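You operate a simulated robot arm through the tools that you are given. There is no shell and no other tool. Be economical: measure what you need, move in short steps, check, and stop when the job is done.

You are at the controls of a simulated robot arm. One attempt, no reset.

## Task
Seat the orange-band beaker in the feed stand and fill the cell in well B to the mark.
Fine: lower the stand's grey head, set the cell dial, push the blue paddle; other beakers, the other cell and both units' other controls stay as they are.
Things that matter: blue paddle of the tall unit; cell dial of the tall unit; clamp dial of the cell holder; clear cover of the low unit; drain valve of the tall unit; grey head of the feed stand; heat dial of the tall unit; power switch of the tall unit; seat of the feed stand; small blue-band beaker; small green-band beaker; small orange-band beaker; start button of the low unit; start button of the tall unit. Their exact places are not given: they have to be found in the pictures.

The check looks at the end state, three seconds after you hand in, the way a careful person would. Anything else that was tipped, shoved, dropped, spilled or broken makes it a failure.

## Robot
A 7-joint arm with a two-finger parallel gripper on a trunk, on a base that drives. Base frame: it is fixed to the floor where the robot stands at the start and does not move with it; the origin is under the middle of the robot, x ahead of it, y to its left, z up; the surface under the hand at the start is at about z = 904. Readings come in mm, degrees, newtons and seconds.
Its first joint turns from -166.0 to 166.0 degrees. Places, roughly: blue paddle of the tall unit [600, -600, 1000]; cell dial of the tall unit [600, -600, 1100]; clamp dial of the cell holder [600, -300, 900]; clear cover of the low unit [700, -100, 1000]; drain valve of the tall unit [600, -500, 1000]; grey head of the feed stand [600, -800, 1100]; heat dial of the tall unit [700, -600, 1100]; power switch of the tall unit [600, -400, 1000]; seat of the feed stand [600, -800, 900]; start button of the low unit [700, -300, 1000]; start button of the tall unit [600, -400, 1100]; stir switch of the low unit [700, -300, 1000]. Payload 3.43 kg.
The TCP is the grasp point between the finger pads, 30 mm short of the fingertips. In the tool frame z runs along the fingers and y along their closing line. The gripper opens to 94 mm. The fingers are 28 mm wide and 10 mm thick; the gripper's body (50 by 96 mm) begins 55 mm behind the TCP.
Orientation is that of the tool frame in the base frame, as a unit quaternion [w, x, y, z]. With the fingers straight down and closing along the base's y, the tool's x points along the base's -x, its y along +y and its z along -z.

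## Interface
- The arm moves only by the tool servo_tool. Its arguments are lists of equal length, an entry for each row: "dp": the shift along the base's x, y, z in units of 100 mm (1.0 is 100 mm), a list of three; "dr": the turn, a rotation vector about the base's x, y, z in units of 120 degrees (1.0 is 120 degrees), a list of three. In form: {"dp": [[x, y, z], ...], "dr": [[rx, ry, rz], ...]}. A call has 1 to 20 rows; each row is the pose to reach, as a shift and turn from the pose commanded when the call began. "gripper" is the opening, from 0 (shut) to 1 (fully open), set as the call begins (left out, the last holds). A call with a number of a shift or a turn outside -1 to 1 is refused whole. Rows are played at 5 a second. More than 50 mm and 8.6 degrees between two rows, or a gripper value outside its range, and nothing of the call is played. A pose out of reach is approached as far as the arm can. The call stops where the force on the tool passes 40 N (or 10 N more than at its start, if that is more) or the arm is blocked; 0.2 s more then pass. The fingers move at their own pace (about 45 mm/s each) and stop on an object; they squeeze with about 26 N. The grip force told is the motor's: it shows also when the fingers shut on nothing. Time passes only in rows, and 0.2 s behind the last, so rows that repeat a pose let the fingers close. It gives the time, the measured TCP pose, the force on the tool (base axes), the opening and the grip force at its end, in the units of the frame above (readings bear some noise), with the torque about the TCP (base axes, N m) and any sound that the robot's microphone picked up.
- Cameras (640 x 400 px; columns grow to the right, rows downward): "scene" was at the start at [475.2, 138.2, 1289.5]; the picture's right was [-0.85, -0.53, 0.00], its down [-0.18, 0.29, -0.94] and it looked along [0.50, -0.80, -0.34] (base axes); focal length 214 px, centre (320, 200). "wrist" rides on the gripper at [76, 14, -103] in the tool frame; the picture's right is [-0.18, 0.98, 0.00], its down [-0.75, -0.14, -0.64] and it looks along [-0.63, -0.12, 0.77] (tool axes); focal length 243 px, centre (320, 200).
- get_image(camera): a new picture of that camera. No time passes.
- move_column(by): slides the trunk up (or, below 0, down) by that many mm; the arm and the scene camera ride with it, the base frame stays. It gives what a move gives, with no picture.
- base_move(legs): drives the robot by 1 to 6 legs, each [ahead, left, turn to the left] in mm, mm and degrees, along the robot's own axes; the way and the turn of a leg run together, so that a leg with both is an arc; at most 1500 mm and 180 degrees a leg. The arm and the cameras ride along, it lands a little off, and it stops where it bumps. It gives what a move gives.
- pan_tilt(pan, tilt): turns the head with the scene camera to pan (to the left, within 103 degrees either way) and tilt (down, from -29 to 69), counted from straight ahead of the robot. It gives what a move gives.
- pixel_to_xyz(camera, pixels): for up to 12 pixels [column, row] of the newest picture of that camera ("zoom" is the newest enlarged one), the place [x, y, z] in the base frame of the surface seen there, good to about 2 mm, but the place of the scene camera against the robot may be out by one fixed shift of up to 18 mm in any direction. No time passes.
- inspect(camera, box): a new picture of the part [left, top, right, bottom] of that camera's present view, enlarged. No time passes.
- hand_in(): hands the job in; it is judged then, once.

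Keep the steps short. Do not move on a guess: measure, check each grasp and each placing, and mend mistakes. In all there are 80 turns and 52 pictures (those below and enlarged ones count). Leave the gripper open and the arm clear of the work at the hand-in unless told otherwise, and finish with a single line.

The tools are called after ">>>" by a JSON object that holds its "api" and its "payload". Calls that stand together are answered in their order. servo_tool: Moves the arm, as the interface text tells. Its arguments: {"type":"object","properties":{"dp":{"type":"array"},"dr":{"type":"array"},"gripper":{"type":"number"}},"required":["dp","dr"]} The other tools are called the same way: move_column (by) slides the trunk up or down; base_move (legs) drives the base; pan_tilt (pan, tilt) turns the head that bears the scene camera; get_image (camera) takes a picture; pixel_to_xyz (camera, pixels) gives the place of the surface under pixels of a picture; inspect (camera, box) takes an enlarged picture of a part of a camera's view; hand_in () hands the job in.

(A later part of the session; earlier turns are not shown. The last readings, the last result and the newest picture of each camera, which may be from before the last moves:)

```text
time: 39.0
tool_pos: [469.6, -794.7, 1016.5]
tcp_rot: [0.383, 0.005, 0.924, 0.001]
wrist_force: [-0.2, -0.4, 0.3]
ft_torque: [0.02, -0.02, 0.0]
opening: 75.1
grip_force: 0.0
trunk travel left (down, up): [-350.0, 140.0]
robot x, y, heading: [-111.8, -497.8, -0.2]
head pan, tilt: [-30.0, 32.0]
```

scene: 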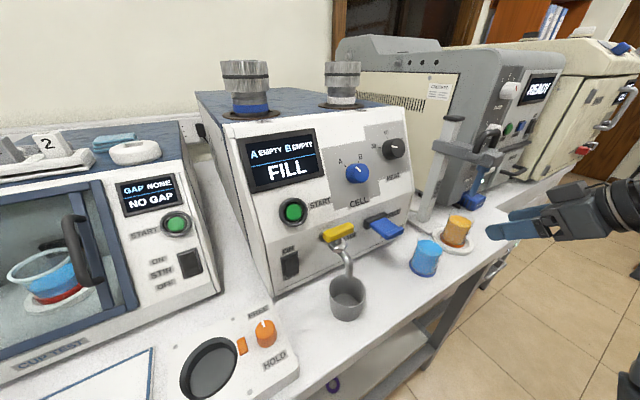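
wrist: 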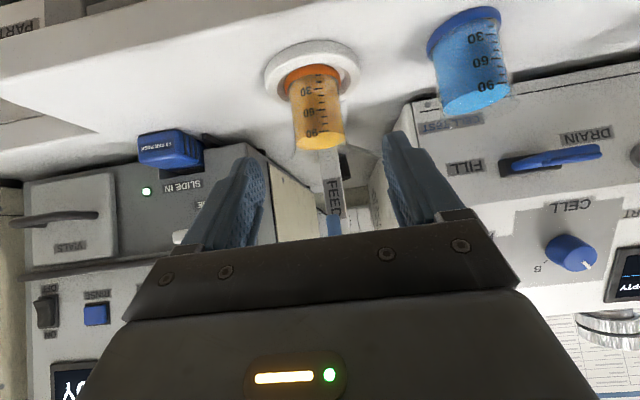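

That was only a motion transient. The beaker sits upright in the seat. I'll retreat, rise and stand the tool upright to go over the head, closing the gripper.

>>> {"api": "servo_tool", "payload": {"dp": [[-0.25, 0, 0.25], [-0.3, 0, 0.6], [-0.3, 0, 1]], "dr": [[0, 0, 0], [0, 0, 0], [0, 0, 0]]}}

>>> {"api": "servo_tool", "payload": {"dp": [[0, 0, 0.16], [0, 0, 0.33], [0, 0, 0.5], [0, 0, 0.66], [0, 0, 0.83], [0, 0, 1]], "dr": [[0, 0.063, 0], [0, 0.126, 0], [0, 0.188, 0], [0, 0.251, 0], [0, 0.314, 0], [0, 0.376, 0]], "gripper": 0}}

>>> {"api": "servo_tool", "payload": {"dp": [[0.05, 0, 0.2], [0.1, 0, 0.5], [0.1, 0, 0.8], [0.1, 0, 0.8]], "dr": [[0, 0, 0], [0, 0, 0], [0, 0, 0], [0, 0, 0]]}}

>>> {"api": "get_image", "payload": {"camera": "wrist"}}

```text
time: 39.8
tool_pos: [440.0, -794.5, 1117.0]
tcp_rot: [0.383, 0.004, 0.924, 0.002]
wrist_force: [0.2, 0.7, 0.1]
ft_torque: [0.0, 0.04, 0.0]
opening: 75.1
grip_force: 0.1
trunk travel left (down, up): [-350.0, 140.0]
robot x, y, heading: [-113.3, -499.8, 0.0]
head pan, tilt: [-30.0, 32.0]
```

```text
time: 41.2
tool_pos: [439.9, -796.3, 1219.7]
tcp_rot: [-0.002, 0.005, 1.0, 0.0]
wrist_force: [-0.7, 0.0, 0.5]
ft_torque: [0.03, -0.02, -0.01]
opening: 0.0
grip_force: 25.6
trunk travel left (down, up): [-350.0, 140.0]
robot x, y, heading: [-109.2, -495.7, -0.2]
head pan, tilt: [-30.0, 32.0]
```

```text
time: 42.2
tool_pos: [448.9, -795.5, 1298.7]
tcp_rot: [0.0, 0.006, 1.0, 0.0]
wrist_force: [-0.2, -0.7, 0.1]
ft_torque: [-0.01, 0.02, 0.02]
opening: 0.0
grip_force: 25.9
trunk travel left (down, up): [-350.0, 140.0]
robot x, y, heading: [-114.7, -501.4, -0.3]
head pan, tilt: [-30.0, 32.0]
```

```text
20 pictures are left
```

wrist: 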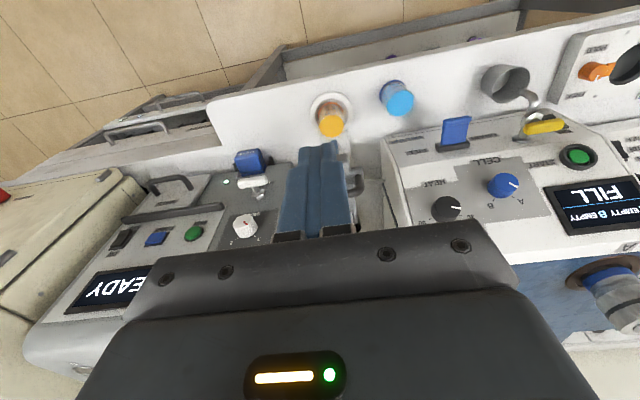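

The fingers hide the head from here, but its bail was measured with the wrist camera at about (568,-797,1159). I'll go over it with the fingertips about 15 mm above.

>>> {"api": "servo_tool", "payload": {"dp": [[0.33, 0, 0], [0.66, 0, -0.1], [1, 0, -0.3]], "dr": [[0, 0, 0], [0, 0, 0], [0, 0, 0]]}}

>>> {"api": "servo_tool", "payload": {"dp": [[0.1, 0, -0.2], [0.2, -0.01, -0.4], [0.2, -0.01, -0.62], [0.2, -0.01, -0.62]], "dr": [[0, 0, 0], [0, 0, 0], [0, 0, 0], [0, 0, 0]]}}

>>> {"api": "inspect", "payload": {"camera": "scene", "box": [390, 80, 550, 260]}}

```text
time: 43.0
tool_pos: [550.1, -794.6, 1268.1]
tcp_rot: [0.0, 0.006, 1.0, -0.001]
wrist_force: [0.3, -0.2, -0.4]
ft_torque: [-0.04, -0.04, 0.02]
opening: 0.0
grip_force: 25.8
trunk travel left (down, up): [-350.0, 140.0]
robot x, y, heading: [-113.5, -499.7, -0.1]
head pan, tilt: [-30.0, 32.0]
```

```text
time: 44.0
tool_pos: [570.2, -794.3, 1205.1]
tcp_rot: [0.0, 0.005, 1.0, -0.001]
wrist_force: [-0.3, -0.4, 0.3]
ft_torque: [0.01, -0.01, -0.02]
opening: 0.1
grip_force: 26.3
trunk travel left (down, up): [-350.0, 140.0]
robot x, y, heading: [-111.1, -496.7, -0.2]
head pan, tilt: [-30.0, 32.0]
```

```text
2.22 times, centred on (470, 170) of scene
```

zoom: 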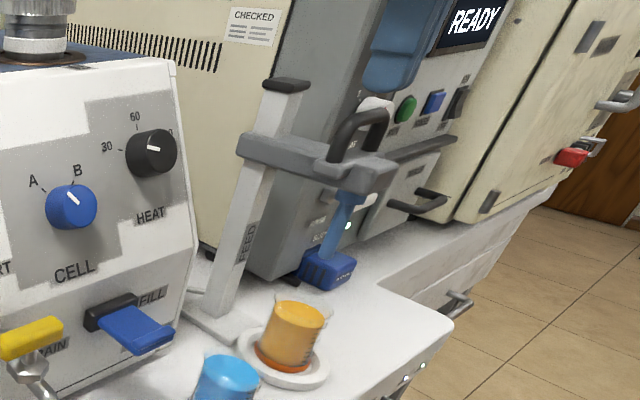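

The fingertips at (395,90) look offset from the bail top at (365,115). I'll compare them in the same camera, so any fixed shift cancels.

>>> {"api": "pixel_to_xyz", "payload": {"camera": "zoom", "pixels": [[390, 85], [375, 80], [410, 80], [400, 60], [345, 125], [362, 114], [378, 112], [333, 150], [386, 140], [365, 185], [390, 165], [330, 170]]}}

```text
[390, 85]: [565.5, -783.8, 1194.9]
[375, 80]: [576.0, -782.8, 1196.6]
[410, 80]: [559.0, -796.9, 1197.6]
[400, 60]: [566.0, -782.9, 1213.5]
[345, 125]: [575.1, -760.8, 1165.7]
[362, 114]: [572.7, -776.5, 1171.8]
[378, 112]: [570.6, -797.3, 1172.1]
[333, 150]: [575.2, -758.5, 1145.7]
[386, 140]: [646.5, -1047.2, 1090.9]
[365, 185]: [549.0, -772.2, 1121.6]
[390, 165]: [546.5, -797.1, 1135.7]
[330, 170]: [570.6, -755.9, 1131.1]
```

The fingertips are above the bail's middle: bail x≈571, y≈-795, top about 1163. I'll press down gently in 5 mm rows.

>>> {"api": "servo_tool", "payload": {"dp": [[0, 0, -0.05], [0, 0, -0.1], [0, 0, -0.15], [0, 0, -0.2], [0, 0, -0.25], [0, 0, -0.3], [0, 0, -0.35], [0, 0, -0.4]], "dr": [[0, 0, 0], [0, 0, 0], [0, 0, 0], [0, 0, 0], [0, 0, 0], [0, 0, 0], [0, 0, 0], [0, 0, 0]]}}

>>> {"api": "inspect", "payload": {"camera": "scene", "box": [390, 80, 550, 260]}}

```text
time: 45.8
tool_pos: [569.8, -797.1, 1166.5]
tcp_rot: [0.0, 0.005, 1.0, -0.001]
wrist_force: [0.2, -0.3, 0.4]
ft_torque: [0.0, 0.01, 0.02]
opening: 0.0
grip_force: 25.8
trunk travel left (down, up): [-350.0, 140.0]
robot x, y, heading: [-109.8, -499.9, 0.1]
head pan, tilt: [-30.0, 32.0]
```

```text
2.22 times, centred on (470, 170) of scene
```

zoom: 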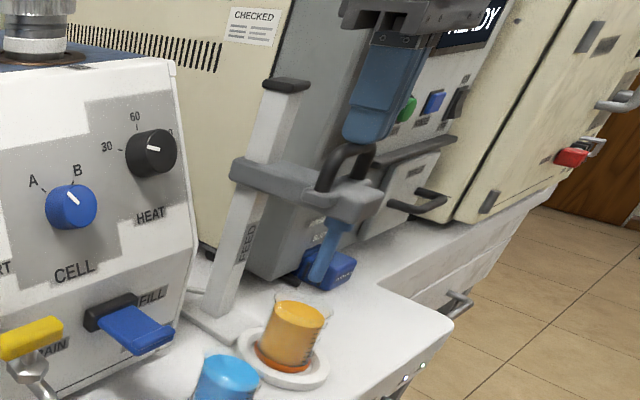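

The head slides down freely and stays under the fingers. I'll continue down.

>>> {"api": "servo_tool", "payload": {"dp": [[0, 0, -0.06], [0, 0, -0.12], [0, 0, -0.18], [0, 0, -0.24], [0, 0, -0.3], [0, 0, -0.36], [0, 0, -0.42], [0, 0, -0.48], [0, 0, -0.54], [0, 0, -0.6], [0, 0, -0.66], [0, 0, -0.72], [0, 0, -0.78], [0, 0, -0.84], [0, 0, -0.9]], "dr": [[0, 0, 0], [0, 0, 0], [0, 0, 0], [0, 0, 0], [0, 0, 0], [0, 0, 0], [0, 0, 0], [0, 0, 0], [0, 0, 0], [0, 0, 0], [0, 0, 0], [0, 0, 0], [0, 0, 0], [0, 0, 0], [0, 0, 0]]}}

>>> {"api": "get_image", "payload": {"camera": "scene"}}

```text
time: 49.0
tool_pos: [569.4, -795.9, 1077.3]
tcp_rot: [0.0, 0.004, 1.0, -0.001]
wrist_force: [1.4, 1.4, 7.7]
ft_torque: [0.09, -0.03, -0.01]
opening: 0.0
grip_force: 25.9
trunk travel left (down, up): [-350.0, 140.0]
robot x, y, heading: [-112.8, -499.1, 0.0]
head pan, tilt: [-30.0, 32.0]
```

```text
17 pictures are left
```

scene: 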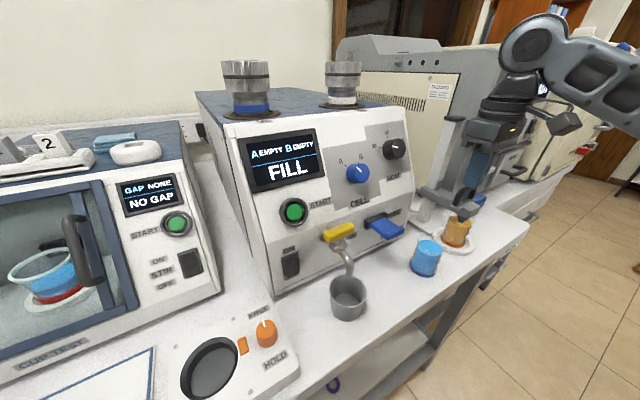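

The tube is inside the beaker. I'll press on in 3 mm steps until the stop.

>>> {"api": "servo_tool", "payload": {"dp": [[0, 0, -0.03], [0, 0, -0.06], [0, 0, -0.09], [0, 0, -0.12], [0, 0, -0.15], [0, 0, -0.18], [0, 0, -0.21], [0, 0, -0.24]], "dr": [[0, 0, 0], [0, 0, 0], [0, 0, 0], [0, 0, 0], [0, 0, 0], [0, 0, 0], [0, 0, 0], [0, 0, 0]]}}

>>> {"api": "inspect", "payload": {"camera": "scene", "box": [400, 110, 540, 270]}}

```text
time: 49.5
tool_pos: [570.1, -797.1, 1077.4]
tcp_rot: [0.004, 0.005, 1.0, -0.002]
wrist_force: [-6.1, 4.6, 19.7]
ft_torque: [0.26, 0.12, 0.03]
opening: 0.0
grip_force: 26.2
trunk travel left (down, up): [-350.0, 140.0]
robot x, y, heading: [-111.3, -501.0, -0.4]
head pan, tilt: [-30.0, 32.0]
stopped in row 2: the force on the tool passed its limit at 45 N (the readings are from after the stop); the commanded pose is now the measured one
```

```text
2.50 times, centred on (470, 190) of scene
```

zoom: 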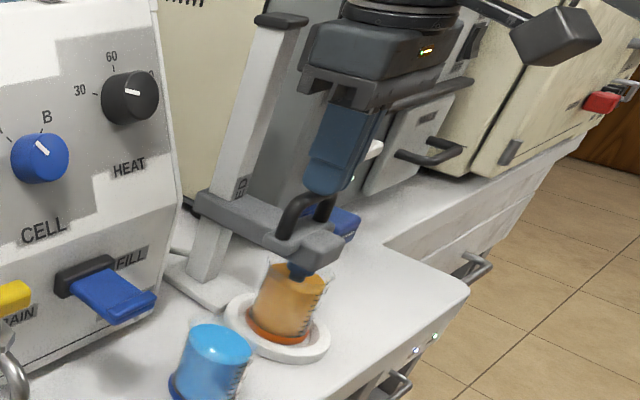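

It's at the stop with the tube down in the beaker. I'll lift straight off and check that the head stays down.

>>> {"api": "servo_tool", "payload": {"dp": [[0, 0, 0.1], [0, 0, 0.4], [0, 0, 0.7], [0, 0, 1]], "dr": [[0, 0, 0], [0, 0, 0], [0, 0, 0], [0, 0, 0]]}}

>>> {"api": "servo_tool", "payload": {"dp": [[0, 0, 0.3], [-0.3, 0.2, 0.6], [-0.6, 0.6, 0.8], [-1, 1, 0.8]], "dr": [[0, 0, 0], [0, 0, 0], [0, 0, 0], [0, 0, 0]]}}

>>> {"api": "get_image", "payload": {"camera": "wrist"}}

>>> {"api": "inspect", "payload": {"camera": "scene", "box": [330, 100, 530, 280]}}

```text
time: 50.5
tool_pos: [570.5, -797.8, 1177.1]
tcp_rot: [0.003, 0.005, 1.0, -0.002]
wrist_force: [0.5, 0.7, -0.7]
ft_torque: [0.03, 0.03, 0.02]
opening: 0.3
grip_force: 26.5
trunk travel left (down, up): [-350.0, 140.0]
robot x, y, heading: [-112.1, -500.3, -0.4]
head pan, tilt: [-30.0, 32.0]
```

```text
refused: row 3 steps farther than a row can; nothing moved
```

```text
15 pictures are left
```

wrist: 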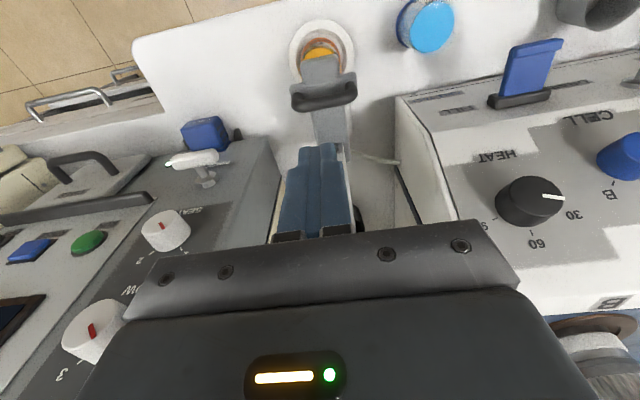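

```text
2.22 times, centred on (430, 190) of scene
```

zoom: 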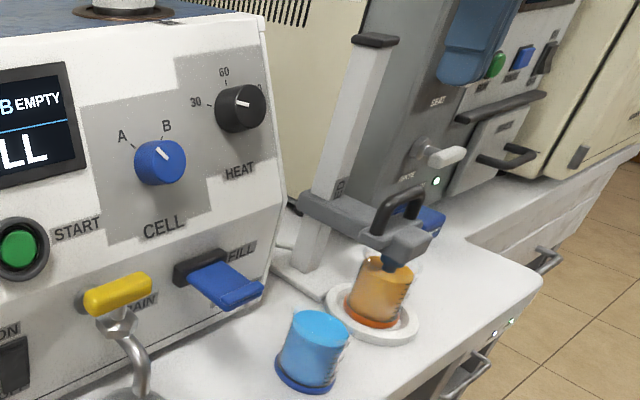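

The head stays down with the tube in the beaker. Next is the cell dial, whose pointer is now at A. I'll go up and over to look at the dial squarely with the gripper open.

>>> {"api": "servo_tool", "payload": {"dp": [[0, 0, 0.4], [-0.2, 0.2, 0.7], [-0.45, 0.5, 0.7], [-0.7, 0.8, 0.7], [-0.9, 1, 0.7]], "dr": [[0, 0, 0], [0, 0, 0], [0, 0, 0], [0, 0, 0], [0, 0, 0]], "gripper": 0.75}}

>>> {"api": "servo_tool", "payload": {"dp": [[-0.1, 0.3, 0], [-0.15, 0.7, -0.1], [-0.2, 1, -0.2]], "dr": [[0, 0, 0], [0, 0, 0], [0, 0, 0]]}}

>>> {"api": "servo_tool", "payload": {"dp": [[0, 0.2, 0], [0, 0.4, 0], [0, 0.4, 0], [0, 0.4, 0]], "dr": [[0, -0.06, 0], [0, -0.12, 0], [0, -0.18, 0], [0, -0.2, 0]]}}

>>> {"api": "get_image", "payload": {"camera": "wrist"}}

```text
time: 51.7
tool_pos: [479.7, -697.8, 1246.4]
tcp_rot: [0.003, 0.005, 1.0, -0.002]
wrist_force: [0.1, 0.3, 0.1]
ft_torque: [0.05, 0.03, -0.02]
opening: 70.4
grip_force: 0.1
trunk travel left (down, up): [-350.0, 140.0]
robot x, y, heading: [-110.5, -497.6, -0.0]
head pan, tilt: [-30.0, 32.0]
```

```text
time: 52.5
tool_pos: [458.7, -597.8, 1223.6]
tcp_rot: [0.002, 0.006, 1.0, -0.001]
wrist_force: [-0.4, -0.3, -0.3]
ft_torque: [0.02, -0.02, -0.02]
opening: 70.5
grip_force: 0.0
trunk travel left (down, up): [-350.0, 140.0]
robot x, y, heading: [-111.4, -499.6, -0.2]
head pan, tilt: [-30.0, 32.0]
```

```text
time: 53.5
tool_pos: [484.9, -564.9, 1248.1]
tcp_rot: [0.21, 0.006, 0.978, 0.0]
wrist_force: [1.1, -0.3, 0.4]
ft_torque: [-0.01, -0.01, 0.0]
opening: 70.6
grip_force: 0.0
out of reach, approached as far as the arm can: row 2, 3, 4
trunk travel left (down, up): [-350.0, 140.0]
robot x, y, heading: [-111.4, -497.0, -0.2]
head pan, tilt: [-30.0, 32.0]
```

```text
13 pictures are left
```

wrist: 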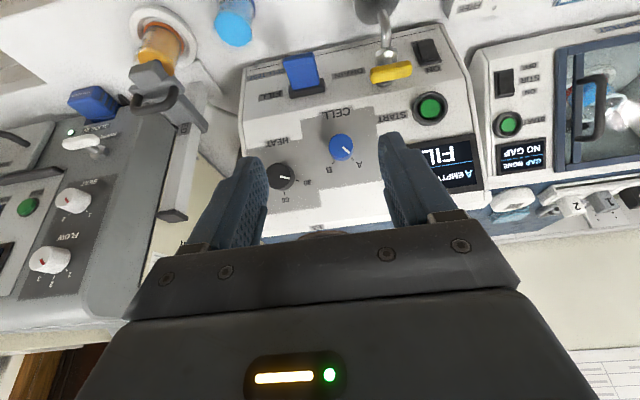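

Good view of the dial at (341,146), though the arm is cramped here. I'll measure the panel plane and knob from this picture.

>>> {"api": "inspect", "payload": {"camera": "wrist", "box": [260, 50, 400, 210]}}

>>> {"api": "pixel_to_xyz", "payload": {"camera": "wrist", "pixels": [[341, 146], [332, 118], [310, 165], [365, 150], [350, 185], [330, 195], [329, 134], [320, 145], [301, 70], [297, 85], [300, 58], [318, 92]]}}

```text
2.50 times, centred on (330, 130) of wrist
```

zoom: 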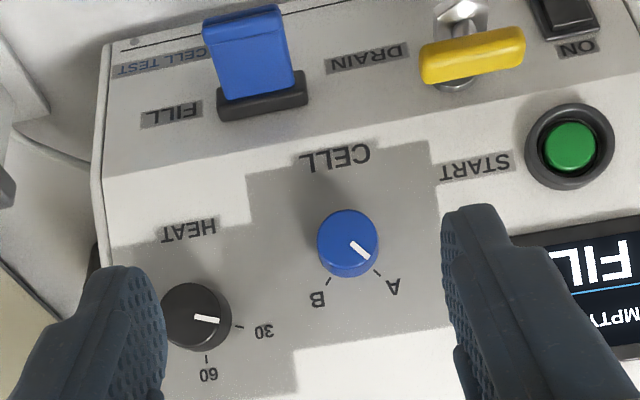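

```text
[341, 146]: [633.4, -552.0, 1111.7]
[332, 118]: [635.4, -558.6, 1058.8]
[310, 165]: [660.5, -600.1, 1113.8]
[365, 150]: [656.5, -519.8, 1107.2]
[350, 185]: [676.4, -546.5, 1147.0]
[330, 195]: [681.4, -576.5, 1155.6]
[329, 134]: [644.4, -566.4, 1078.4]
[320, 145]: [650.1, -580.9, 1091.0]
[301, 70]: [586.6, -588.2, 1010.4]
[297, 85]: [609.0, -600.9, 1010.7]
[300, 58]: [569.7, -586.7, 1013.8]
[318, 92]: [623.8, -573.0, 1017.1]
```

Panel leans back 25.4°. The dial axis is at (655.5,-552,1101) on the panel, with the cap at (633,-552,1112) and about 33 mm across. A and B are about ±40° from up, so it needs an 80° clockwise turn. I'll give the arm more room by driving left and slightly back, then line up with the panel normal.

>>> {"api": "base_move", "payload": {"legs": [[-40, 200, 0]]}}

>>> {"api": "servo_tool", "payload": {"dp": [[0.1, -0.3, 0], [0.2, -0.65, 0], [0.3, -1, 0]], "dr": [[0, 0, 0], [0, 0, 0], [0, 0, 0]]}}

>>> {"api": "servo_tool", "payload": {"dp": [[0.1, -0.2, -0.1], [0.2, -0.4, -0.2], [0.3, -0.6, -0.3], [0.4, -0.8, -0.4], [0.5, -0.87, -0.5], [0.5, -0.87, -0.5]], "dr": [[0, -0.067, 0], [0, -0.134, 0], [0, -0.201, 0], [0, -0.268, 0], [0, -0.335, 0], [0, -0.337, 0]], "gripper": 0.58}}

```text
time: 55.1
tool_pos: [445.7, -364.2, 1250.3]
tcp_rot: [0.21, 0.005, 0.978, -0.001]
wrist_force: [-0.2, -1.1, -0.3]
ft_torque: [0.03, -0.02, 0.02]
opening: 70.6
grip_force: 0.0
trunk travel left (down, up): [-350.0, 140.0]
robot x, y, heading: [-152.7, -300.6, -0.4]
head pan, tilt: [-30.0, 32.0]
```

```text
time: 56.0
tool_pos: [475.3, -464.7, 1247.8]
tcp_rot: [0.211, 0.005, 0.978, 0.0]
wrist_force: [-0.7, -0.4, -0.6]
ft_torque: [0.01, 0.0, 0.03]
opening: 70.3
grip_force: 0.1
trunk travel left (down, up): [-350.0, 140.0]
robot x, y, heading: [-151.3, -298.7, -0.4]
head pan, tilt: [-30.0, 32.0]
```

```text
time: 57.4
tool_pos: [524.5, -551.7, 1198.8]
tcp_rot: [0.536, 0.005, 0.844, 0.001]
wrist_force: [0.7, -0.4, -0.6]
ft_torque: [-0.04, -0.04, -0.02]
opening: 54.6
grip_force: 0.1
trunk travel left (down, up): [-350.0, 140.0]
robot x, y, heading: [-154.4, -297.0, -0.4]
head pan, tilt: [-30.0, 32.0]
```

Now I'll pre-turn the tool −40° about the approach axis and move to 80 mm in front of the dial.

>>> {"api": "servo_tool", "payload": {"dp": [[0.05, 0, -0.1], [0.1, 0, -0.2], [0.15, 0, -0.3], [0.2, 0, -0.4], [0.285, 0, -0.5], [0.285, 0, -0.5]], "dr": [[-0.06, 0, 0.0286], [-0.12, 0, 0.0572], [-0.18, 0, 0.0858], [-0.24, 0, 0.1144], [-0.301, 0, 0.143], [-0.301, 0, 0.143]]}}

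>>> {"api": "get_image", "payload": {"camera": "wrist"}}

```text
time: 58.8
tool_pos: [555.1, -553.0, 1148.8]
tcp_rot: [0.504, -0.284, 0.795, -0.182]
wrist_force: [-0.3, -0.1, 0.5]
ft_torque: [-0.05, 0.03, -0.04]
opening: 54.4
grip_force: 0.0
trunk travel left (down, up): [-350.0, 140.0]
robot x, y, heading: [-151.2, -297.5, -0.4]
head pan, tilt: [-30.0, 32.0]
```

```text
11 pictures are left
```

wrist: 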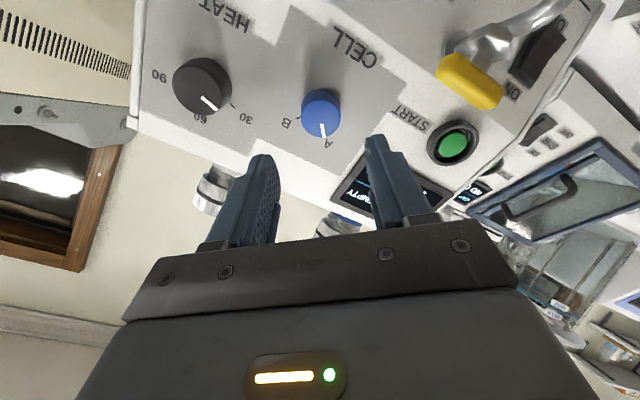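

The dial lies between the fingers' line at (321,105), pointer at A. I'll verify its position and the panel plane from this pose.

>>> {"api": "pixel_to_xyz", "payload": {"camera": "wrist", "pixels": [[320, 105], [306, 105], [336, 105], [321, 93], [321, 125], [345, 110], [290, 95], [300, 138], [370, 120]]}}

```text
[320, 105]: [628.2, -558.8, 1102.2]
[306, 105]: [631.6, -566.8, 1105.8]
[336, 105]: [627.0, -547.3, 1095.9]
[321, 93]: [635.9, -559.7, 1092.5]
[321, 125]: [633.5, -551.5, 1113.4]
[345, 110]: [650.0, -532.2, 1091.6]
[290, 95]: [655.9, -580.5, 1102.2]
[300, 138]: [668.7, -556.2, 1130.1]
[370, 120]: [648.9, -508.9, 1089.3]
```

>>> {"api": "inspect", "payload": {"camera": "wrist", "box": [280, 70, 376, 150]}}

```text
5.00 times, centred on (328, 110) of wrist
```

zoom: 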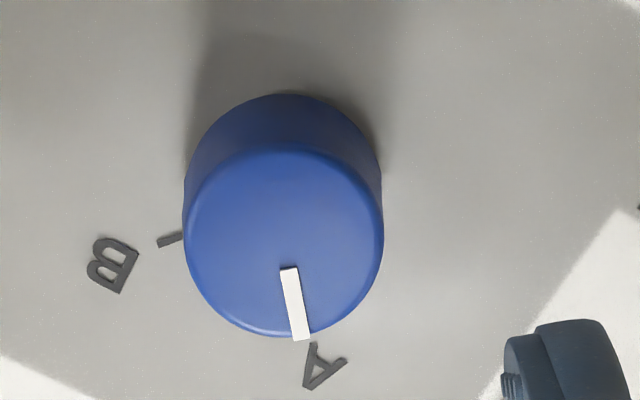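

>>> {"api": "pixel_to_xyz", "payload": {"camera": "zoom", "pixels": [[284, 243], [190, 235], [378, 235], [284, 155], [275, 328], [308, 328], [310, 345], [180, 238], [290, 275]]}}

```text
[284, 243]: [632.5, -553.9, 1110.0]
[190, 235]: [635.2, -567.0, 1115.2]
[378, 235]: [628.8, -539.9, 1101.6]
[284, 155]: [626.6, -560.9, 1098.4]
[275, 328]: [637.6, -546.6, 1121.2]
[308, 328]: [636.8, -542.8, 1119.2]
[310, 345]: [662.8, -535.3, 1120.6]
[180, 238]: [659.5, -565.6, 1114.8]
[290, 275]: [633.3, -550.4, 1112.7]
```

Cap centre refined to (632,-553.6,1109). I'll approach along the normal, stopping with the fingertips about 3 mm short of the panel, then close.

>>> {"api": "servo_tool", "payload": {"dp": [[0.2, 0, -0.1], [0.4, 0, -0.2], [0.55, -0.01, -0.28], [0.65, -0.01, -0.335], [0.69, -0.01, -0.36], [0.69, -0.01, -0.36]], "dr": [[0, 0, 0], [0, 0, 0], [0, 0, 0], [0, 0, 0], [0, 0, 0], [0, 0, 0]]}}

>>> {"api": "servo_tool", "payload": {"dp": [[0, 0, 0], [0, 0, 0], [0, 0, 0], [0, 0, 0], [0, 0, 0]], "dr": [[0, 0, 0], [0, 0, 0], [0, 0, 0], [0, 0, 0], [0, 0, 0]], "gripper": 0.2}}

```text
time: 60.1
tool_pos: [622.7, -551.9, 1112.7]
tcp_rot: [0.504, -0.284, 0.795, -0.18]
wrist_force: [0.2, -0.6, 0.4]
ft_torque: [-0.02, -0.01, -0.04]
opening: 54.4
grip_force: 0.1
trunk travel left (down, up): [-350.0, 140.0]
robot x, y, heading: [-152.3, -301.1, -0.5]
head pan, tilt: [-30.0, 32.0]
```

```text
time: 61.4
tool_pos: [622.8, -552.9, 1113.4]
tcp_rot: [0.505, -0.283, 0.795, -0.182]
wrist_force: [5.9, -4.1, 4.9]
ft_torque: [-0.07, -0.18, -0.16]
opening: 33.4
grip_force: 44.9
trunk travel left (down, up): [-350.0, 140.0]
robot x, y, heading: [-148.8, -293.0, -0.3]
head pan, tilt: [-30.0, 32.0]
```

The knob is gripped at 33 mm. I'll turn clockwise 80°, watching the force.

>>> {"api": "servo_tool", "payload": {"dp": [[0, 0, 0], [0, 0, 0], [0, 0, 0], [0, 0, 0], [0, 0, 0], [0, 0, 0], [0, 0, 0], [0, 0, 0], [0, 0, 0], [0, 0, 0], [0, 0, 0], [0, 0, 0], [0, 0, 0]], "dr": [[0.05, 0, -0.0239], [0.1, 0, -0.0478], [0.15, 0, -0.0717], [0.2, 0, -0.0957], [0.25, 0, -0.1196], [0.3, 0, -0.1435], [0.35, 0, -0.1674], [0.4, 0, -0.1913], [0.45, 0, -0.2152], [0.5, 0, -0.2391], [0.55, 0, -0.263], [0.603, 0, -0.287], [0.603, 0, -0.287]]}}

>>> {"api": "inspect", "payload": {"camera": "scene", "box": [220, 80, 460, 280]}}

```text
time: 64.2
tool_pos: [622.5, -551.8, 1113.0]
tcp_rot: [0.502, 0.294, 0.792, 0.185]
wrist_force: [-10.8, 8.9, 9.2]
ft_torque: [0.01, 0.16, 0.39]
opening: 33.4
grip_force: 44.7
trunk travel left (down, up): [-350.0, 140.0]
robot x, y, heading: [-154.0, -302.1, -0.4]
head pan, tilt: [-30.0, 32.0]
```

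```text
2.00 times, centred on (340, 180) of scene
```

zoom: 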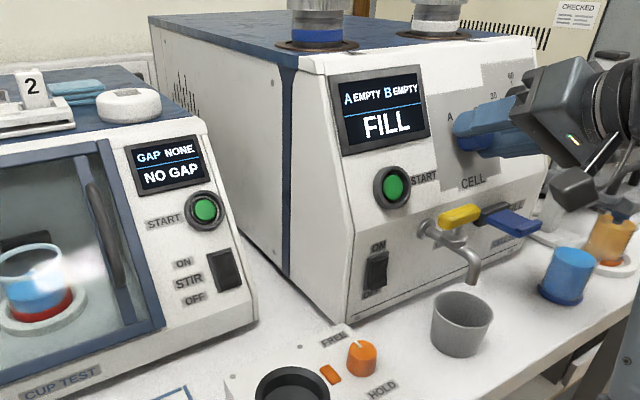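

The turn completed. I'll open, back off along the normal and check the pointer.

>>> {"api": "servo_tool", "payload": {"dp": [[0, 0, 0], [0, 0, 0], [0, 0, 0], [0, 0, 0]], "dr": [[0, 0, 0], [0, 0, 0], [0, 0, 0], [0, 0, 0]], "gripper": 0.58}}

>>> {"api": "servo_tool", "payload": {"dp": [[-0.2, 0, 0.1], [-0.45, 0, 0.22], [-0.7, 0, 0.33], [-0.9, 0, 0.43], [-0.9, 0, 0.43]], "dr": [[0, 0, 0], [0, 0, 0], [0, 0, 0], [0, 0, 0], [0, 0, 0]]}}

>>> {"api": "servo_tool", "payload": {"dp": [[0, 0, 0], [0, 0, 0], [0, 0, 0], [0, 0, 0], [0, 0, 0]], "dr": [[-0.06, 0, 0.0286], [-0.12, 0, 0.0572], [-0.18, 0, 0.0858], [-0.24, 0, 0.1144], [-0.301, 0, 0.143]]}}

>>> {"api": "get_image", "payload": {"camera": "wrist"}}

```text
time: 65.2
tool_pos: [622.4, -552.8, 1113.1]
tcp_rot: [0.501, 0.296, 0.793, 0.184]
wrist_force: [0.3, -0.4, 0.1]
ft_torque: [-0.02, -0.02, 0.01]
opening: 54.5
grip_force: 0.1
trunk travel left (down, up): [-350.0, 140.0]
robot x, y, heading: [-151.1, -298.1, -0.6]
head pan, tilt: [-30.0, 32.0]
```

```text
time: 66.3
tool_pos: [533.0, -553.5, 1158.7]
tcp_rot: [0.501, 0.295, 0.792, 0.185]
wrist_force: [-0.4, -0.6, 0.2]
ft_torque: [0.0, -0.03, 0.02]
opening: 54.6
grip_force: 0.0
trunk travel left (down, up): [-350.0, 140.0]
robot x, y, heading: [-149.0, -297.0, -0.1]
head pan, tilt: [-30.0, 32.0]
```

```text
time: 67.5
tool_pos: [532.3, -552.7, 1156.9]
tcp_rot: [0.536, 0.005, 0.844, 0.002]
wrist_force: [0.6, 0.3, -0.7]
ft_torque: [-0.05, -0.01, -0.01]
opening: 54.4
grip_force: 0.0
trunk travel left (down, up): [-350.0, 140.0]
robot x, y, heading: [-150.5, -297.6, -0.0]
head pan, tilt: [-30.0, 32.0]
```

```text
8 pictures are left
```

wrist: 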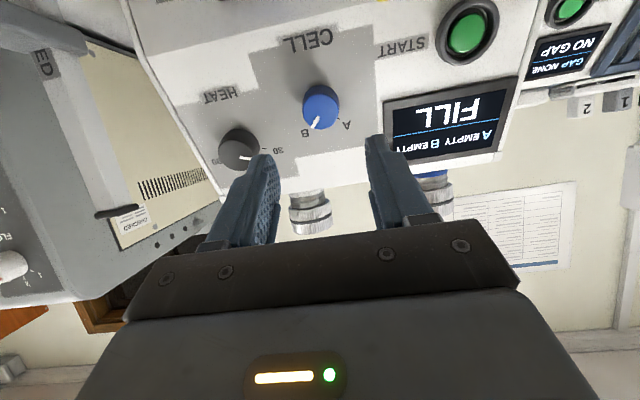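

The pointer is on B. Next is the blue paddle, a flat blade that projects toward the robot from (609,-600,1010) to about x 563, with centre y≈-588. I'll stand the tool upright, close it and go above its outer part.

>>> {"api": "servo_tool", "payload": {"dp": [[-0.1, -0.05, 0.1], [-0.2, -0.1, 0.2], [-0.3, -0.15, 0.3], [-0.3, -0.2, 0.4], [-0.3, -0.25, 0.5], [-0.3, -0.3, 0.6], [-0.3, -0.35, 0.6], [-0.3, -0.35, 0.6], [-0.3, -0.35, 0.6]], "dr": [[0, 0.0675, 0], [0, 0.135, 0], [0, 0.2025, 0], [0, 0.27, 0], [0, 0.3375, 0], [0, 0.405, 0], [0, 0.4725, 0], [0, 0.538, 0], [0, 0.538, 0]], "gripper": 0}}

>>> {"api": "get_image", "payload": {"camera": "wrist"}}

```text
time: 69.5
tool_pos: [503.1, -587.3, 1216.6]
tcp_rot: [0.0, 0.007, 1.0, -0.002]
wrist_force: [-0.6, 0.2, -0.3]
ft_torque: [-0.01, 0.03, -0.02]
opening: 0.0
grip_force: 25.8
trunk travel left (down, up): [-350.0, 140.0]
robot x, y, heading: [-155.6, -296.4, -0.2]
head pan, tilt: [-30.0, 32.0]
```

```text
7 pictures are left
```

wrist: 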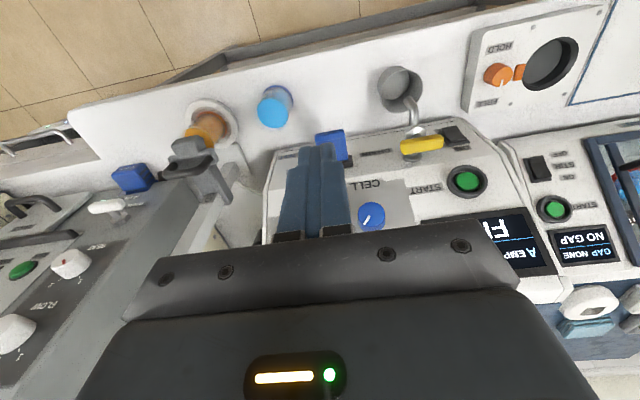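

The paddle tip is visible at about (330,140). I'll measure its edges.

>>> {"api": "pixel_to_xyz", "payload": {"camera": "wrist", "pixels": [[330, 140], [330, 134], [318, 138], [343, 135], [345, 150], [341, 157], [317, 133], [330, 131], [351, 165]]}}

```text
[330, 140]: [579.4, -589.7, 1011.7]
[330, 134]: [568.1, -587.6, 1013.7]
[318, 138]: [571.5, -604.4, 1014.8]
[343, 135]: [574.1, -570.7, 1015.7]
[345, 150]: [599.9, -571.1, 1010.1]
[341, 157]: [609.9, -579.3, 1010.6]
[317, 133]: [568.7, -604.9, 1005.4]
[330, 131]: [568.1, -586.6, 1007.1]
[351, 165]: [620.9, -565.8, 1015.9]
```

The paddle top is at x 568–605, y -605 to -570, z≈1012. I'll come down to 18 mm above its outer half.

>>> {"api": "servo_tool", "payload": {"dp": [[0.25, 0, -0.25], [0.5, 0, -0.5], [0.74, -0.01, -0.75], [0.74, -0.01, -1]], "dr": [[0, 0, 0], [0, 0, 0], [0, 0, 0], [0, 0, 0]]}}

>>> {"api": "servo_tool", "payload": {"dp": [[0, 0, -0.3], [0, 0, -0.57], [0, 0, -0.57]], "dr": [[0, 0, 0], [0, 0, 0], [0, 0, 0]]}}

>>> {"api": "servo_tool", "payload": {"dp": [[0, 0, -0.04], [0, 0, -0.08], [0, 0, -0.12], [0, 0, -0.15], [0, 0, -0.18], [0, 0, -0.2]], "dr": [[0, 0, 0], [0, 0, 0], [0, 0, 0], [0, 0, 0], [0, 0, 0], [0, 0, 0]]}}

```text
time: 70.5
tool_pos: [577.4, -589.4, 1116.9]
tcp_rot: [0.001, 0.007, 1.0, -0.003]
wrist_force: [-0.2, -0.2, -0.2]
ft_torque: [0.0, -0.01, 0.0]
opening: 0.0
grip_force: 26.5
trunk travel left (down, up): [-350.0, 140.0]
robot x, y, heading: [-146.7, -297.3, -0.4]
head pan, tilt: [-30.0, 32.0]
```

```text
time: 71.3
tool_pos: [577.1, -589.6, 1060.2]
tcp_rot: [0.001, 0.007, 1.0, -0.002]
wrist_force: [-0.6, 0.0, 1.2]
ft_torque: [0.0, 0.02, 0.02]
opening: 0.1
grip_force: 25.2
trunk travel left (down, up): [-350.0, 140.0]
robot x, y, heading: [-154.5, -297.1, -0.4]
head pan, tilt: [-30.0, 32.0]
```

```text
time: 72.8
tool_pos: [577.0, -589.1, 1038.9]
tcp_rot: [0.001, 0.006, 1.0, -0.003]
wrist_force: [-0.9, 0.7, 1.5]
ft_torque: [0.03, 0.01, 0.03]
opening: 0.0
grip_force: 26.1
trunk travel left (down, up): [-350.0, 140.0]
robot x, y, heading: [-153.7, -299.9, -0.2]
head pan, tilt: [-30.0, 32.0]
```

Light contact has started at tip z≈1009. I'll press another 8 mm in small steps and then look.

>>> {"api": "servo_tool", "payload": {"dp": [[0, 0, -0.03], [0, 0, -0.06], [0, 0, -0.08]], "dr": [[0, 0, 0], [0, 0, 0], [0, 0, 0]]}}

>>> {"api": "inspect", "payload": {"camera": "scene", "box": [270, 70, 520, 270]}}

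```text
time: 73.5
tool_pos: [576.9, -589.0, 1032.6]
tcp_rot: [0.004, 0.007, 1.0, -0.002]
wrist_force: [-1.2, 1.1, 28.7]
ft_torque: [0.1, -0.41, -0.1]
opening: 0.0
grip_force: 26.2
trunk travel left (down, up): [-350.0, 140.0]
robot x, y, heading: [-150.7, -297.2, -0.2]
head pan, tilt: [-30.0, 32.0]
```

```text
2.00 times, centred on (395, 170) of scene
```

zoom: 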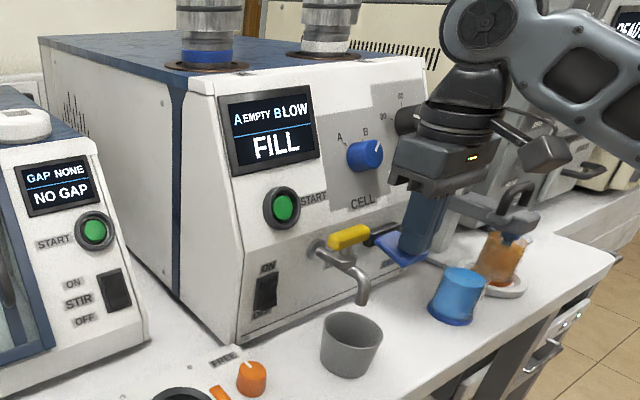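

It works: the screen now reads "B LOW" with the paddle held. I'll hold briefly and recheck.

>>> {"api": "servo_tool", "payload": {"dp": [[0, 0, 0], [0, 0, 0], [0, 0, 0]], "dr": [[0, 0, 0], [0, 0, 0], [0, 0, 0]]}}

>>> {"api": "inspect", "payload": {"camera": "scene", "box": [270, 70, 520, 270]}}

```text
time: 74.1
tool_pos: [577.1, -589.6, 1033.1]
tcp_rot: [0.004, 0.005, 1.0, -0.002]
wrist_force: [-7.3, 4.8, 17.9]
ft_torque: [0.17, -0.01, -0.02]
opening: 0.0
grip_force: 25.9
trunk travel left (down, up): [-350.0, 140.0]
robot x, y, heading: [-150.4, -293.6, -0.1]
head pan, tilt: [-30.0, 32.0]
stopped in row 2: the force on the tool passed its limit at 41 N (the readings are from after the stop); the commanded pose is now the measured one
```

```text
2.00 times, centred on (395, 170) of scene
```

zoom: 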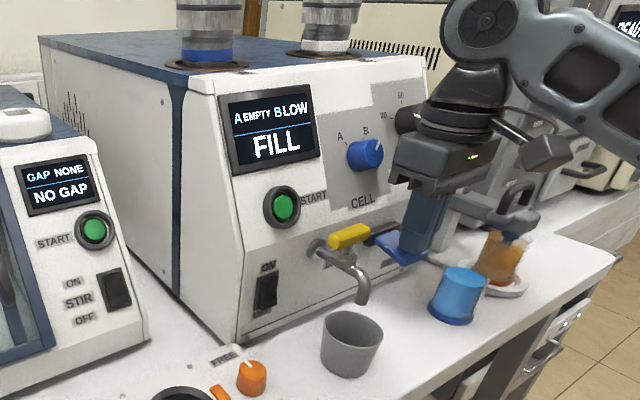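

Still "B LOW". I'll read the liquid surface in the seated beaker to estimate the draw rate, using the blue beaker as reference.

>>> {"api": "pixel_to_xyz", "payload": {"camera": "zoom", "pixels": [[462, 278], [455, 275], [492, 240], [490, 245], [495, 238], [503, 246], [515, 243], [485, 250], [492, 252], [500, 256], [512, 252], [518, 250]]}}

```text
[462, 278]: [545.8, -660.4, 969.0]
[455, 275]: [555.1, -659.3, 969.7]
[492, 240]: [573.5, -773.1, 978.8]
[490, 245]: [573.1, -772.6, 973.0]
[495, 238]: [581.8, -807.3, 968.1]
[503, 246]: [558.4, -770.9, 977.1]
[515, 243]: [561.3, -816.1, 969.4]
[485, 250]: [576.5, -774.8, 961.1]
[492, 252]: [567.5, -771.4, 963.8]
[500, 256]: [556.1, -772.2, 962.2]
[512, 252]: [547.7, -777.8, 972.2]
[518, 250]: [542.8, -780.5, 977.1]
```

The draw is modest so far, about 5 mm of level. I'll hold about 0.8 s more.

>>> {"api": "servo_tool", "payload": {"dp": [[0, 0, 0], [0, 0, 0], [0, 0, 0]], "dr": [[0, 0, 0], [0, 0, 0], [0, 0, 0]]}}

>>> {"api": "inspect", "payload": {"camera": "scene", "box": [270, 70, 520, 270]}}

```text
time: 74.9
tool_pos: [576.3, -588.4, 1033.9]
tcp_rot: [0.003, 0.007, 1.0, -0.002]
wrist_force: [-8.8, 4.3, 25.7]
ft_torque: [0.06, -0.12, 0.36]
opening: 0.1
grip_force: 26.2
trunk travel left (down, up): [-350.0, 140.0]
robot x, y, heading: [-148.7, -296.9, -0.4]
head pan, tilt: [-30.0, 32.0]
```

```text
2.00 times, centred on (395, 170) of scene
```

zoom: 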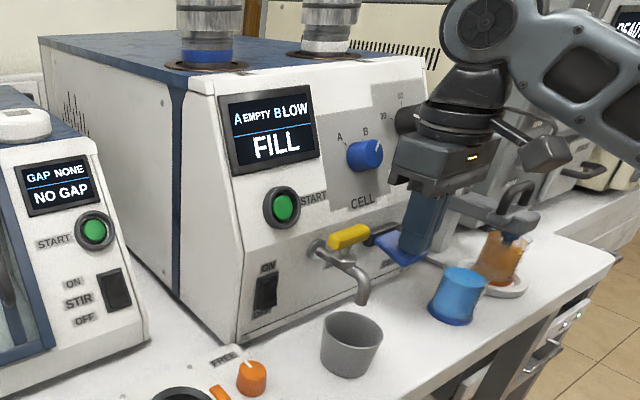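

>>> {"api": "pixel_to_xyz", "payload": {"camera": "zoom", "pixels": [[462, 278], [493, 238], [495, 238], [498, 240], [515, 243], [517, 244], [513, 246], [512, 242], [520, 245], [497, 244], [490, 240], [505, 250]]}}

```text
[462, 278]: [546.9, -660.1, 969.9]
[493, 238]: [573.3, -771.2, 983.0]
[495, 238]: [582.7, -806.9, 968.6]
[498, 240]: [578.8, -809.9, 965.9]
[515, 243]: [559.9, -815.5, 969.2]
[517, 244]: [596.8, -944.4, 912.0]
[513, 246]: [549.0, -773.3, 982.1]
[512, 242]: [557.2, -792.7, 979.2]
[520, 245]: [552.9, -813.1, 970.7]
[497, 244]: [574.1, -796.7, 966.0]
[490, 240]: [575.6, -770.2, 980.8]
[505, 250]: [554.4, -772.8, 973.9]
```

Still "LOW" after roughly 2 s. I'll hold about 1 s more.

>>> {"api": "servo_tool", "payload": {"dp": [[0, 0, 0], [0, 0, 0], [0, 0, 0], [0, 0, 0]], "dr": [[0, 0, 0], [0, 0, 0], [0, 0, 0], [0, 0, 0]]}}

>>> {"api": "inspect", "payload": {"camera": "scene", "box": [350, 90, 510, 240]}}

```text
time: 75.9
tool_pos: [576.3, -588.8, 1034.4]
tcp_rot: [0.004, 0.007, 1.0, -0.003]
wrist_force: [-8.5, 4.9, 29.5]
ft_torque: [0.12, -0.16, 0.19]
opening: 0.0
grip_force: 26.1
trunk travel left (down, up): [-350.0, 140.0]
robot x, y, heading: [-150.3, -295.6, -0.1]
head pan, tilt: [-30.0, 32.0]
```

```text
2.67 times, centred on (430, 165) of scene
```

zoom: 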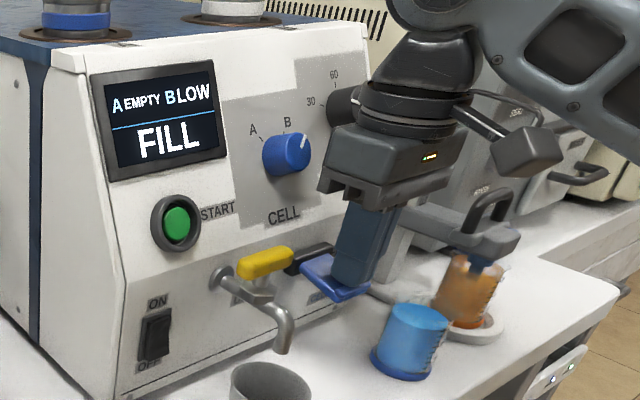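

Still "LOW". I'll read the beaker level from this sharper view.

>>> {"api": "pixel_to_xyz", "payload": {"camera": "zoom", "pixels": [[415, 320], [460, 262], [460, 268], [460, 274], [465, 278], [470, 282], [455, 280], [450, 270], [490, 275], [492, 282], [460, 290], [475, 275]]}}

```text
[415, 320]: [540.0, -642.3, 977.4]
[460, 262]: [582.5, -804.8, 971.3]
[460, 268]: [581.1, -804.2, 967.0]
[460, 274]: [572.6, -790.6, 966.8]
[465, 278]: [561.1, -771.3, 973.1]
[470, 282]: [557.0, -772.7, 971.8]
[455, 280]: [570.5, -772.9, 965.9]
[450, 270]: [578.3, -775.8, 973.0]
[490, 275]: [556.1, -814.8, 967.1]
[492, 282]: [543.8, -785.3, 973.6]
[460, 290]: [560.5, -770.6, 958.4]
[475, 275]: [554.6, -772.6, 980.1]
```

The level dropped about 7 mm at first and then stayed constant over the last 2 s while held. That suggests each push delivers one measured dose. I'll release the paddle fully, push once more, release and check.

>>> {"api": "servo_tool", "payload": {"dp": [[0, 0, 0.1], [0, 0, 0.2], [0, 0, 0.25], [0, 0, 0.25], [0, 0, 0.25]], "dr": [[0, 0, 0], [0, 0, 0], [0, 0, 0], [0, 0, 0], [0, 0, 0]]}}

>>> {"api": "inspect", "payload": {"camera": "scene", "box": [350, 90, 510, 240]}}

```text
time: 77.1
tool_pos: [577.7, -588.4, 1058.3]
tcp_rot: [0.002, 0.007, 1.0, -0.002]
wrist_force: [0.2, 0.7, -0.2]
ft_torque: [-0.02, 0.01, -0.05]
opening: 0.0
grip_force: 26.2
trunk travel left (down, up): [-350.0, 140.0]
robot x, y, heading: [-151.6, -301.6, -0.2]
head pan, tilt: [-30.0, 32.0]
```

```text
2.67 times, centred on (430, 165) of scene
```

zoom: 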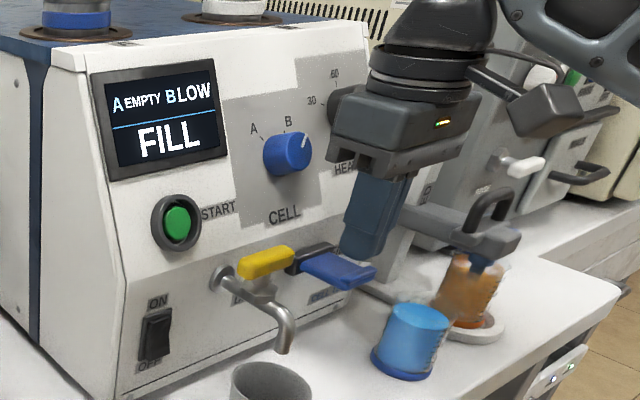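

The paddle sprang back. I'll read the level again; this reading is free.

>>> {"api": "pixel_to_xyz", "payload": {"camera": "zoom", "pixels": [[460, 266], [460, 268], [460, 270], [460, 274], [463, 272], [457, 270], [457, 274], [488, 275], [490, 278], [466, 274], [412, 308], [420, 315]]}}

```text
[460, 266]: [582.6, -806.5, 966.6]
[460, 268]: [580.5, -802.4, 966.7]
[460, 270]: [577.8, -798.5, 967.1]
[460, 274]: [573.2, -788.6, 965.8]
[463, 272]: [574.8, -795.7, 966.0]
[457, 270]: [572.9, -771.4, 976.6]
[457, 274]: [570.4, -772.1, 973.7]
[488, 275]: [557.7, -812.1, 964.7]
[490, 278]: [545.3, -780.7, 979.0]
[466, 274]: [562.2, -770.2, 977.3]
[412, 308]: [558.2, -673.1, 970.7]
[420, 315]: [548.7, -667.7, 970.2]
```

Level −8.5 mm in total and unchanged during the later hold, so each push gives one dose. I'll make one more push-and-release stroke like the first, then check.

>>> {"api": "servo_tool", "payload": {"dp": [[0, 0, -0.08], [0, 0, -0.15], [0, 0, -0.19], [0, 0, -0.22], [0, 0, -0.25], [0, 0, -0.265], [0, 0, -0.265]], "dr": [[0, 0, 0], [0, 0, 0], [0, 0, 0], [0, 0, 0], [0, 0, 0], [0, 0, 0], [0, 0, 0]]}}

>>> {"api": "servo_tool", "payload": {"dp": [[0, 0, 0.1], [0, 0, 0.2], [0, 0, 0.26], [0, 0, 0.26], [0, 0, 0.26]], "dr": [[0, 0, 0], [0, 0, 0], [0, 0, 0], [0, 0, 0], [0, 0, 0]]}}

>>> {"api": "inspect", "payload": {"camera": "scene", "box": [350, 90, 510, 240]}}

```text
time: 78.9
tool_pos: [577.3, -589.0, 1033.3]
tcp_rot: [0.006, 0.007, 1.0, -0.003]
wrist_force: [-7.6, 4.8, 18.1]
ft_torque: [0.15, -0.06, 0.02]
opening: 0.1
grip_force: 25.5
trunk travel left (down, up): [-350.0, 140.0]
robot x, y, heading: [-148.3, -300.2, -0.5]
head pan, tilt: [-30.0, 32.0]
stopped in row 7: the force on the tool passed its limit at 41 N (the readings are from after the stop); the commanded pose is now the measured one
```

```text
time: 80.1
tool_pos: [578.0, -587.4, 1057.5]
tcp_rot: [0.005, 0.007, 1.0, -0.003]
wrist_force: [-0.1, -0.4, -0.6]
ft_torque: [0.02, -0.02, 0.01]
opening: 0.0
grip_force: 25.8
trunk travel left (down, up): [-350.0, 140.0]
robot x, y, heading: [-148.5, -298.0, -0.3]
head pan, tilt: [-30.0, 32.0]
```

```text
2.67 times, centred on (430, 165) of scene
```

zoom: 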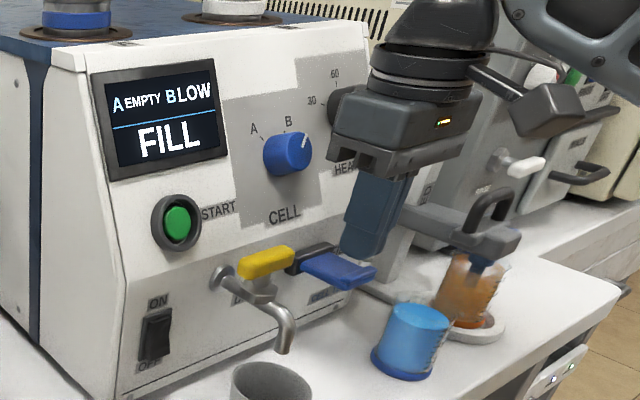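

Still "B LOW". I'll read the level change from this stroke.

>>> {"api": "pixel_to_xyz", "payload": {"camera": "zoom", "pixels": [[460, 266], [460, 268], [460, 270], [460, 272], [460, 274], [463, 272], [461, 276], [463, 276], [488, 275], [487, 277], [412, 308], [420, 315]]}}

```text
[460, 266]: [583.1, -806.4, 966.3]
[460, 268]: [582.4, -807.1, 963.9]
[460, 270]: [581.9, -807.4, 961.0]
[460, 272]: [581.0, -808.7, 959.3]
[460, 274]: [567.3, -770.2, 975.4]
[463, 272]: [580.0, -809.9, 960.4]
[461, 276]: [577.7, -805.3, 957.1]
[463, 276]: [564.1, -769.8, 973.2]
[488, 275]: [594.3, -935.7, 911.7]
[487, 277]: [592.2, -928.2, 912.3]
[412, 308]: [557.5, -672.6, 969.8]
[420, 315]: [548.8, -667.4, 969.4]
```

Each stroke takes about 9 mm from the beaker, so it's a fixed dose per push, and two doses read "LOW". I'll make a third stroke and spend the last picture on the screen together with cell B.

>>> {"api": "servo_tool", "payload": {"dp": [[0, 0, -0.08], [0, 0, -0.15], [0, 0, -0.19], [0, 0, -0.22], [0, 0, -0.245], [0, 0, -0.255], [0, 0, -0.255]], "dr": [[0, 0, 0], [0, 0, 0], [0, 0, 0], [0, 0, 0], [0, 0, 0], [0, 0, 0], [0, 0, 0]]}}

>>> {"api": "servo_tool", "payload": {"dp": [[0, 0, 0.1], [0, 0, 0.2], [0, 0, 0.26], [0, 0, 0.26], [0, 0, 0.26]], "dr": [[0, 0, 0], [0, 0, 0], [0, 0, 0], [0, 0, 0], [0, 0, 0]]}}

>>> {"api": "inspect", "payload": {"camera": "scene", "box": [340, 50, 500, 210]}}

```text
time: 81.7
tool_pos: [578.7, -588.7, 1034.0]
tcp_rot: [0.006, 0.007, 1.0, -0.003]
wrist_force: [1.5, -2.5, 14.7]
ft_torque: [-0.08, -0.22, -0.1]
opening: 0.0
grip_force: 26.2
trunk travel left (down, up): [-350.0, 140.0]
robot x, y, heading: [-151.0, -297.7, -0.3]
head pan, tilt: [-30.0, 32.0]
```

```text
time: 82.9
tool_pos: [578.2, -588.4, 1059.9]
tcp_rot: [0.005, 0.007, 1.0, -0.004]
wrist_force: [-0.4, 0.4, -0.6]
ft_torque: [-0.03, 0.02, 0.04]
opening: 0.3
grip_force: 25.6
trunk travel left (down, up): [-350.0, 140.0]
robot x, y, heading: [-153.0, -294.8, -0.1]
head pan, tilt: [-30.0, 32.0]
```

```text
2.50 times, centred on (420, 130) of scene
```

zoom: 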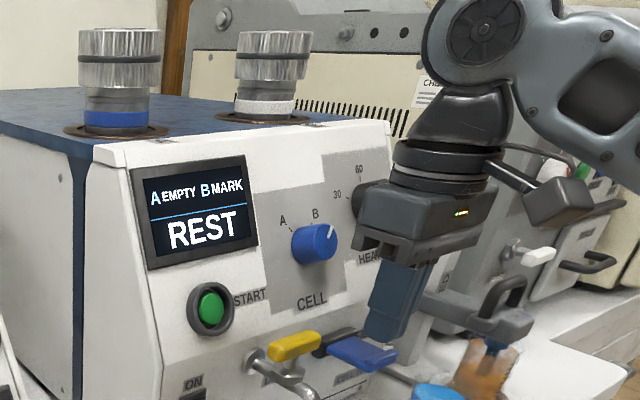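

The screen reads "B MARK – REST", so the cell is filled to the mark. I'll go up and back the way I came, then open the gripper clear of everything.

>>> {"api": "servo_tool", "payload": {"dp": [[0, 0, 0.3], [0, 0, 0.6], [0, 0, 0.8], [-0.2, 0, 1]], "dr": [[0, 0, 0], [0, 0, 0], [0, 0, 0], [0, 0, 0]]}}

>>> {"api": "servo_tool", "payload": {"dp": [[-0.25, 0, 0.25], [-0.5, 0, 0.5], [-0.7, 0, 0.8], [-0.8, 0, 1]], "dr": [[0, 0, 0], [0, 0, 0], [0, 0, 0], [0, 0, 0]]}}

>>> {"api": "servo_tool", "payload": {"dp": [[0, 0, 0.1], [0, 0, 0.2], [0, 0, 0.2], [0, 0, 0.2], [0, 0, 0.2], [0, 0, 0.2]], "dr": [[0, 0, 0], [0, 0, 0], [0, 0, 0], [0, 0, 0], [0, 0, 0], [0, 0, 0]], "gripper": 1}}

```text
time: 83.9
tool_pos: [557.9, -589.3, 1158.3]
tcp_rot: [0.005, 0.006, 1.0, -0.003]
wrist_force: [0.7, -0.1, -0.1]
ft_torque: [-0.01, 0.03, 0.0]
opening: 0.2
grip_force: 26.3
trunk travel left (down, up): [-350.0, 140.0]
robot x, y, heading: [-150.4, -298.6, -0.1]
head pan, tilt: [-30.0, 32.0]
```

```text
time: 84.9
tool_pos: [478.0, -590.8, 1258.7]
tcp_rot: [0.005, 0.007, 1.0, -0.002]
wrist_force: [0.2, 0.5, -1.0]
ft_torque: [-0.02, 0.0, 0.01]
opening: 0.1
grip_force: 25.9
trunk travel left (down, up): [-350.0, 140.0]
robot x, y, heading: [-147.9, -296.8, -0.5]
head pan, tilt: [-30.0, 32.0]
```

```text
time: 86.3
tool_pos: [478.0, -589.4, 1278.6]
tcp_rot: [0.006, 0.007, 1.0, -0.003]
wrist_force: [0.0, 0.0, 0.4]
ft_torque: [0.03, 0.02, -0.01]
opening: 93.9
grip_force: 0.0
trunk travel left (down, up): [-350.0, 140.0]
robot x, y, heading: [-151.4, -296.0, -0.3]
head pan, tilt: [-30.0, 32.0]
```

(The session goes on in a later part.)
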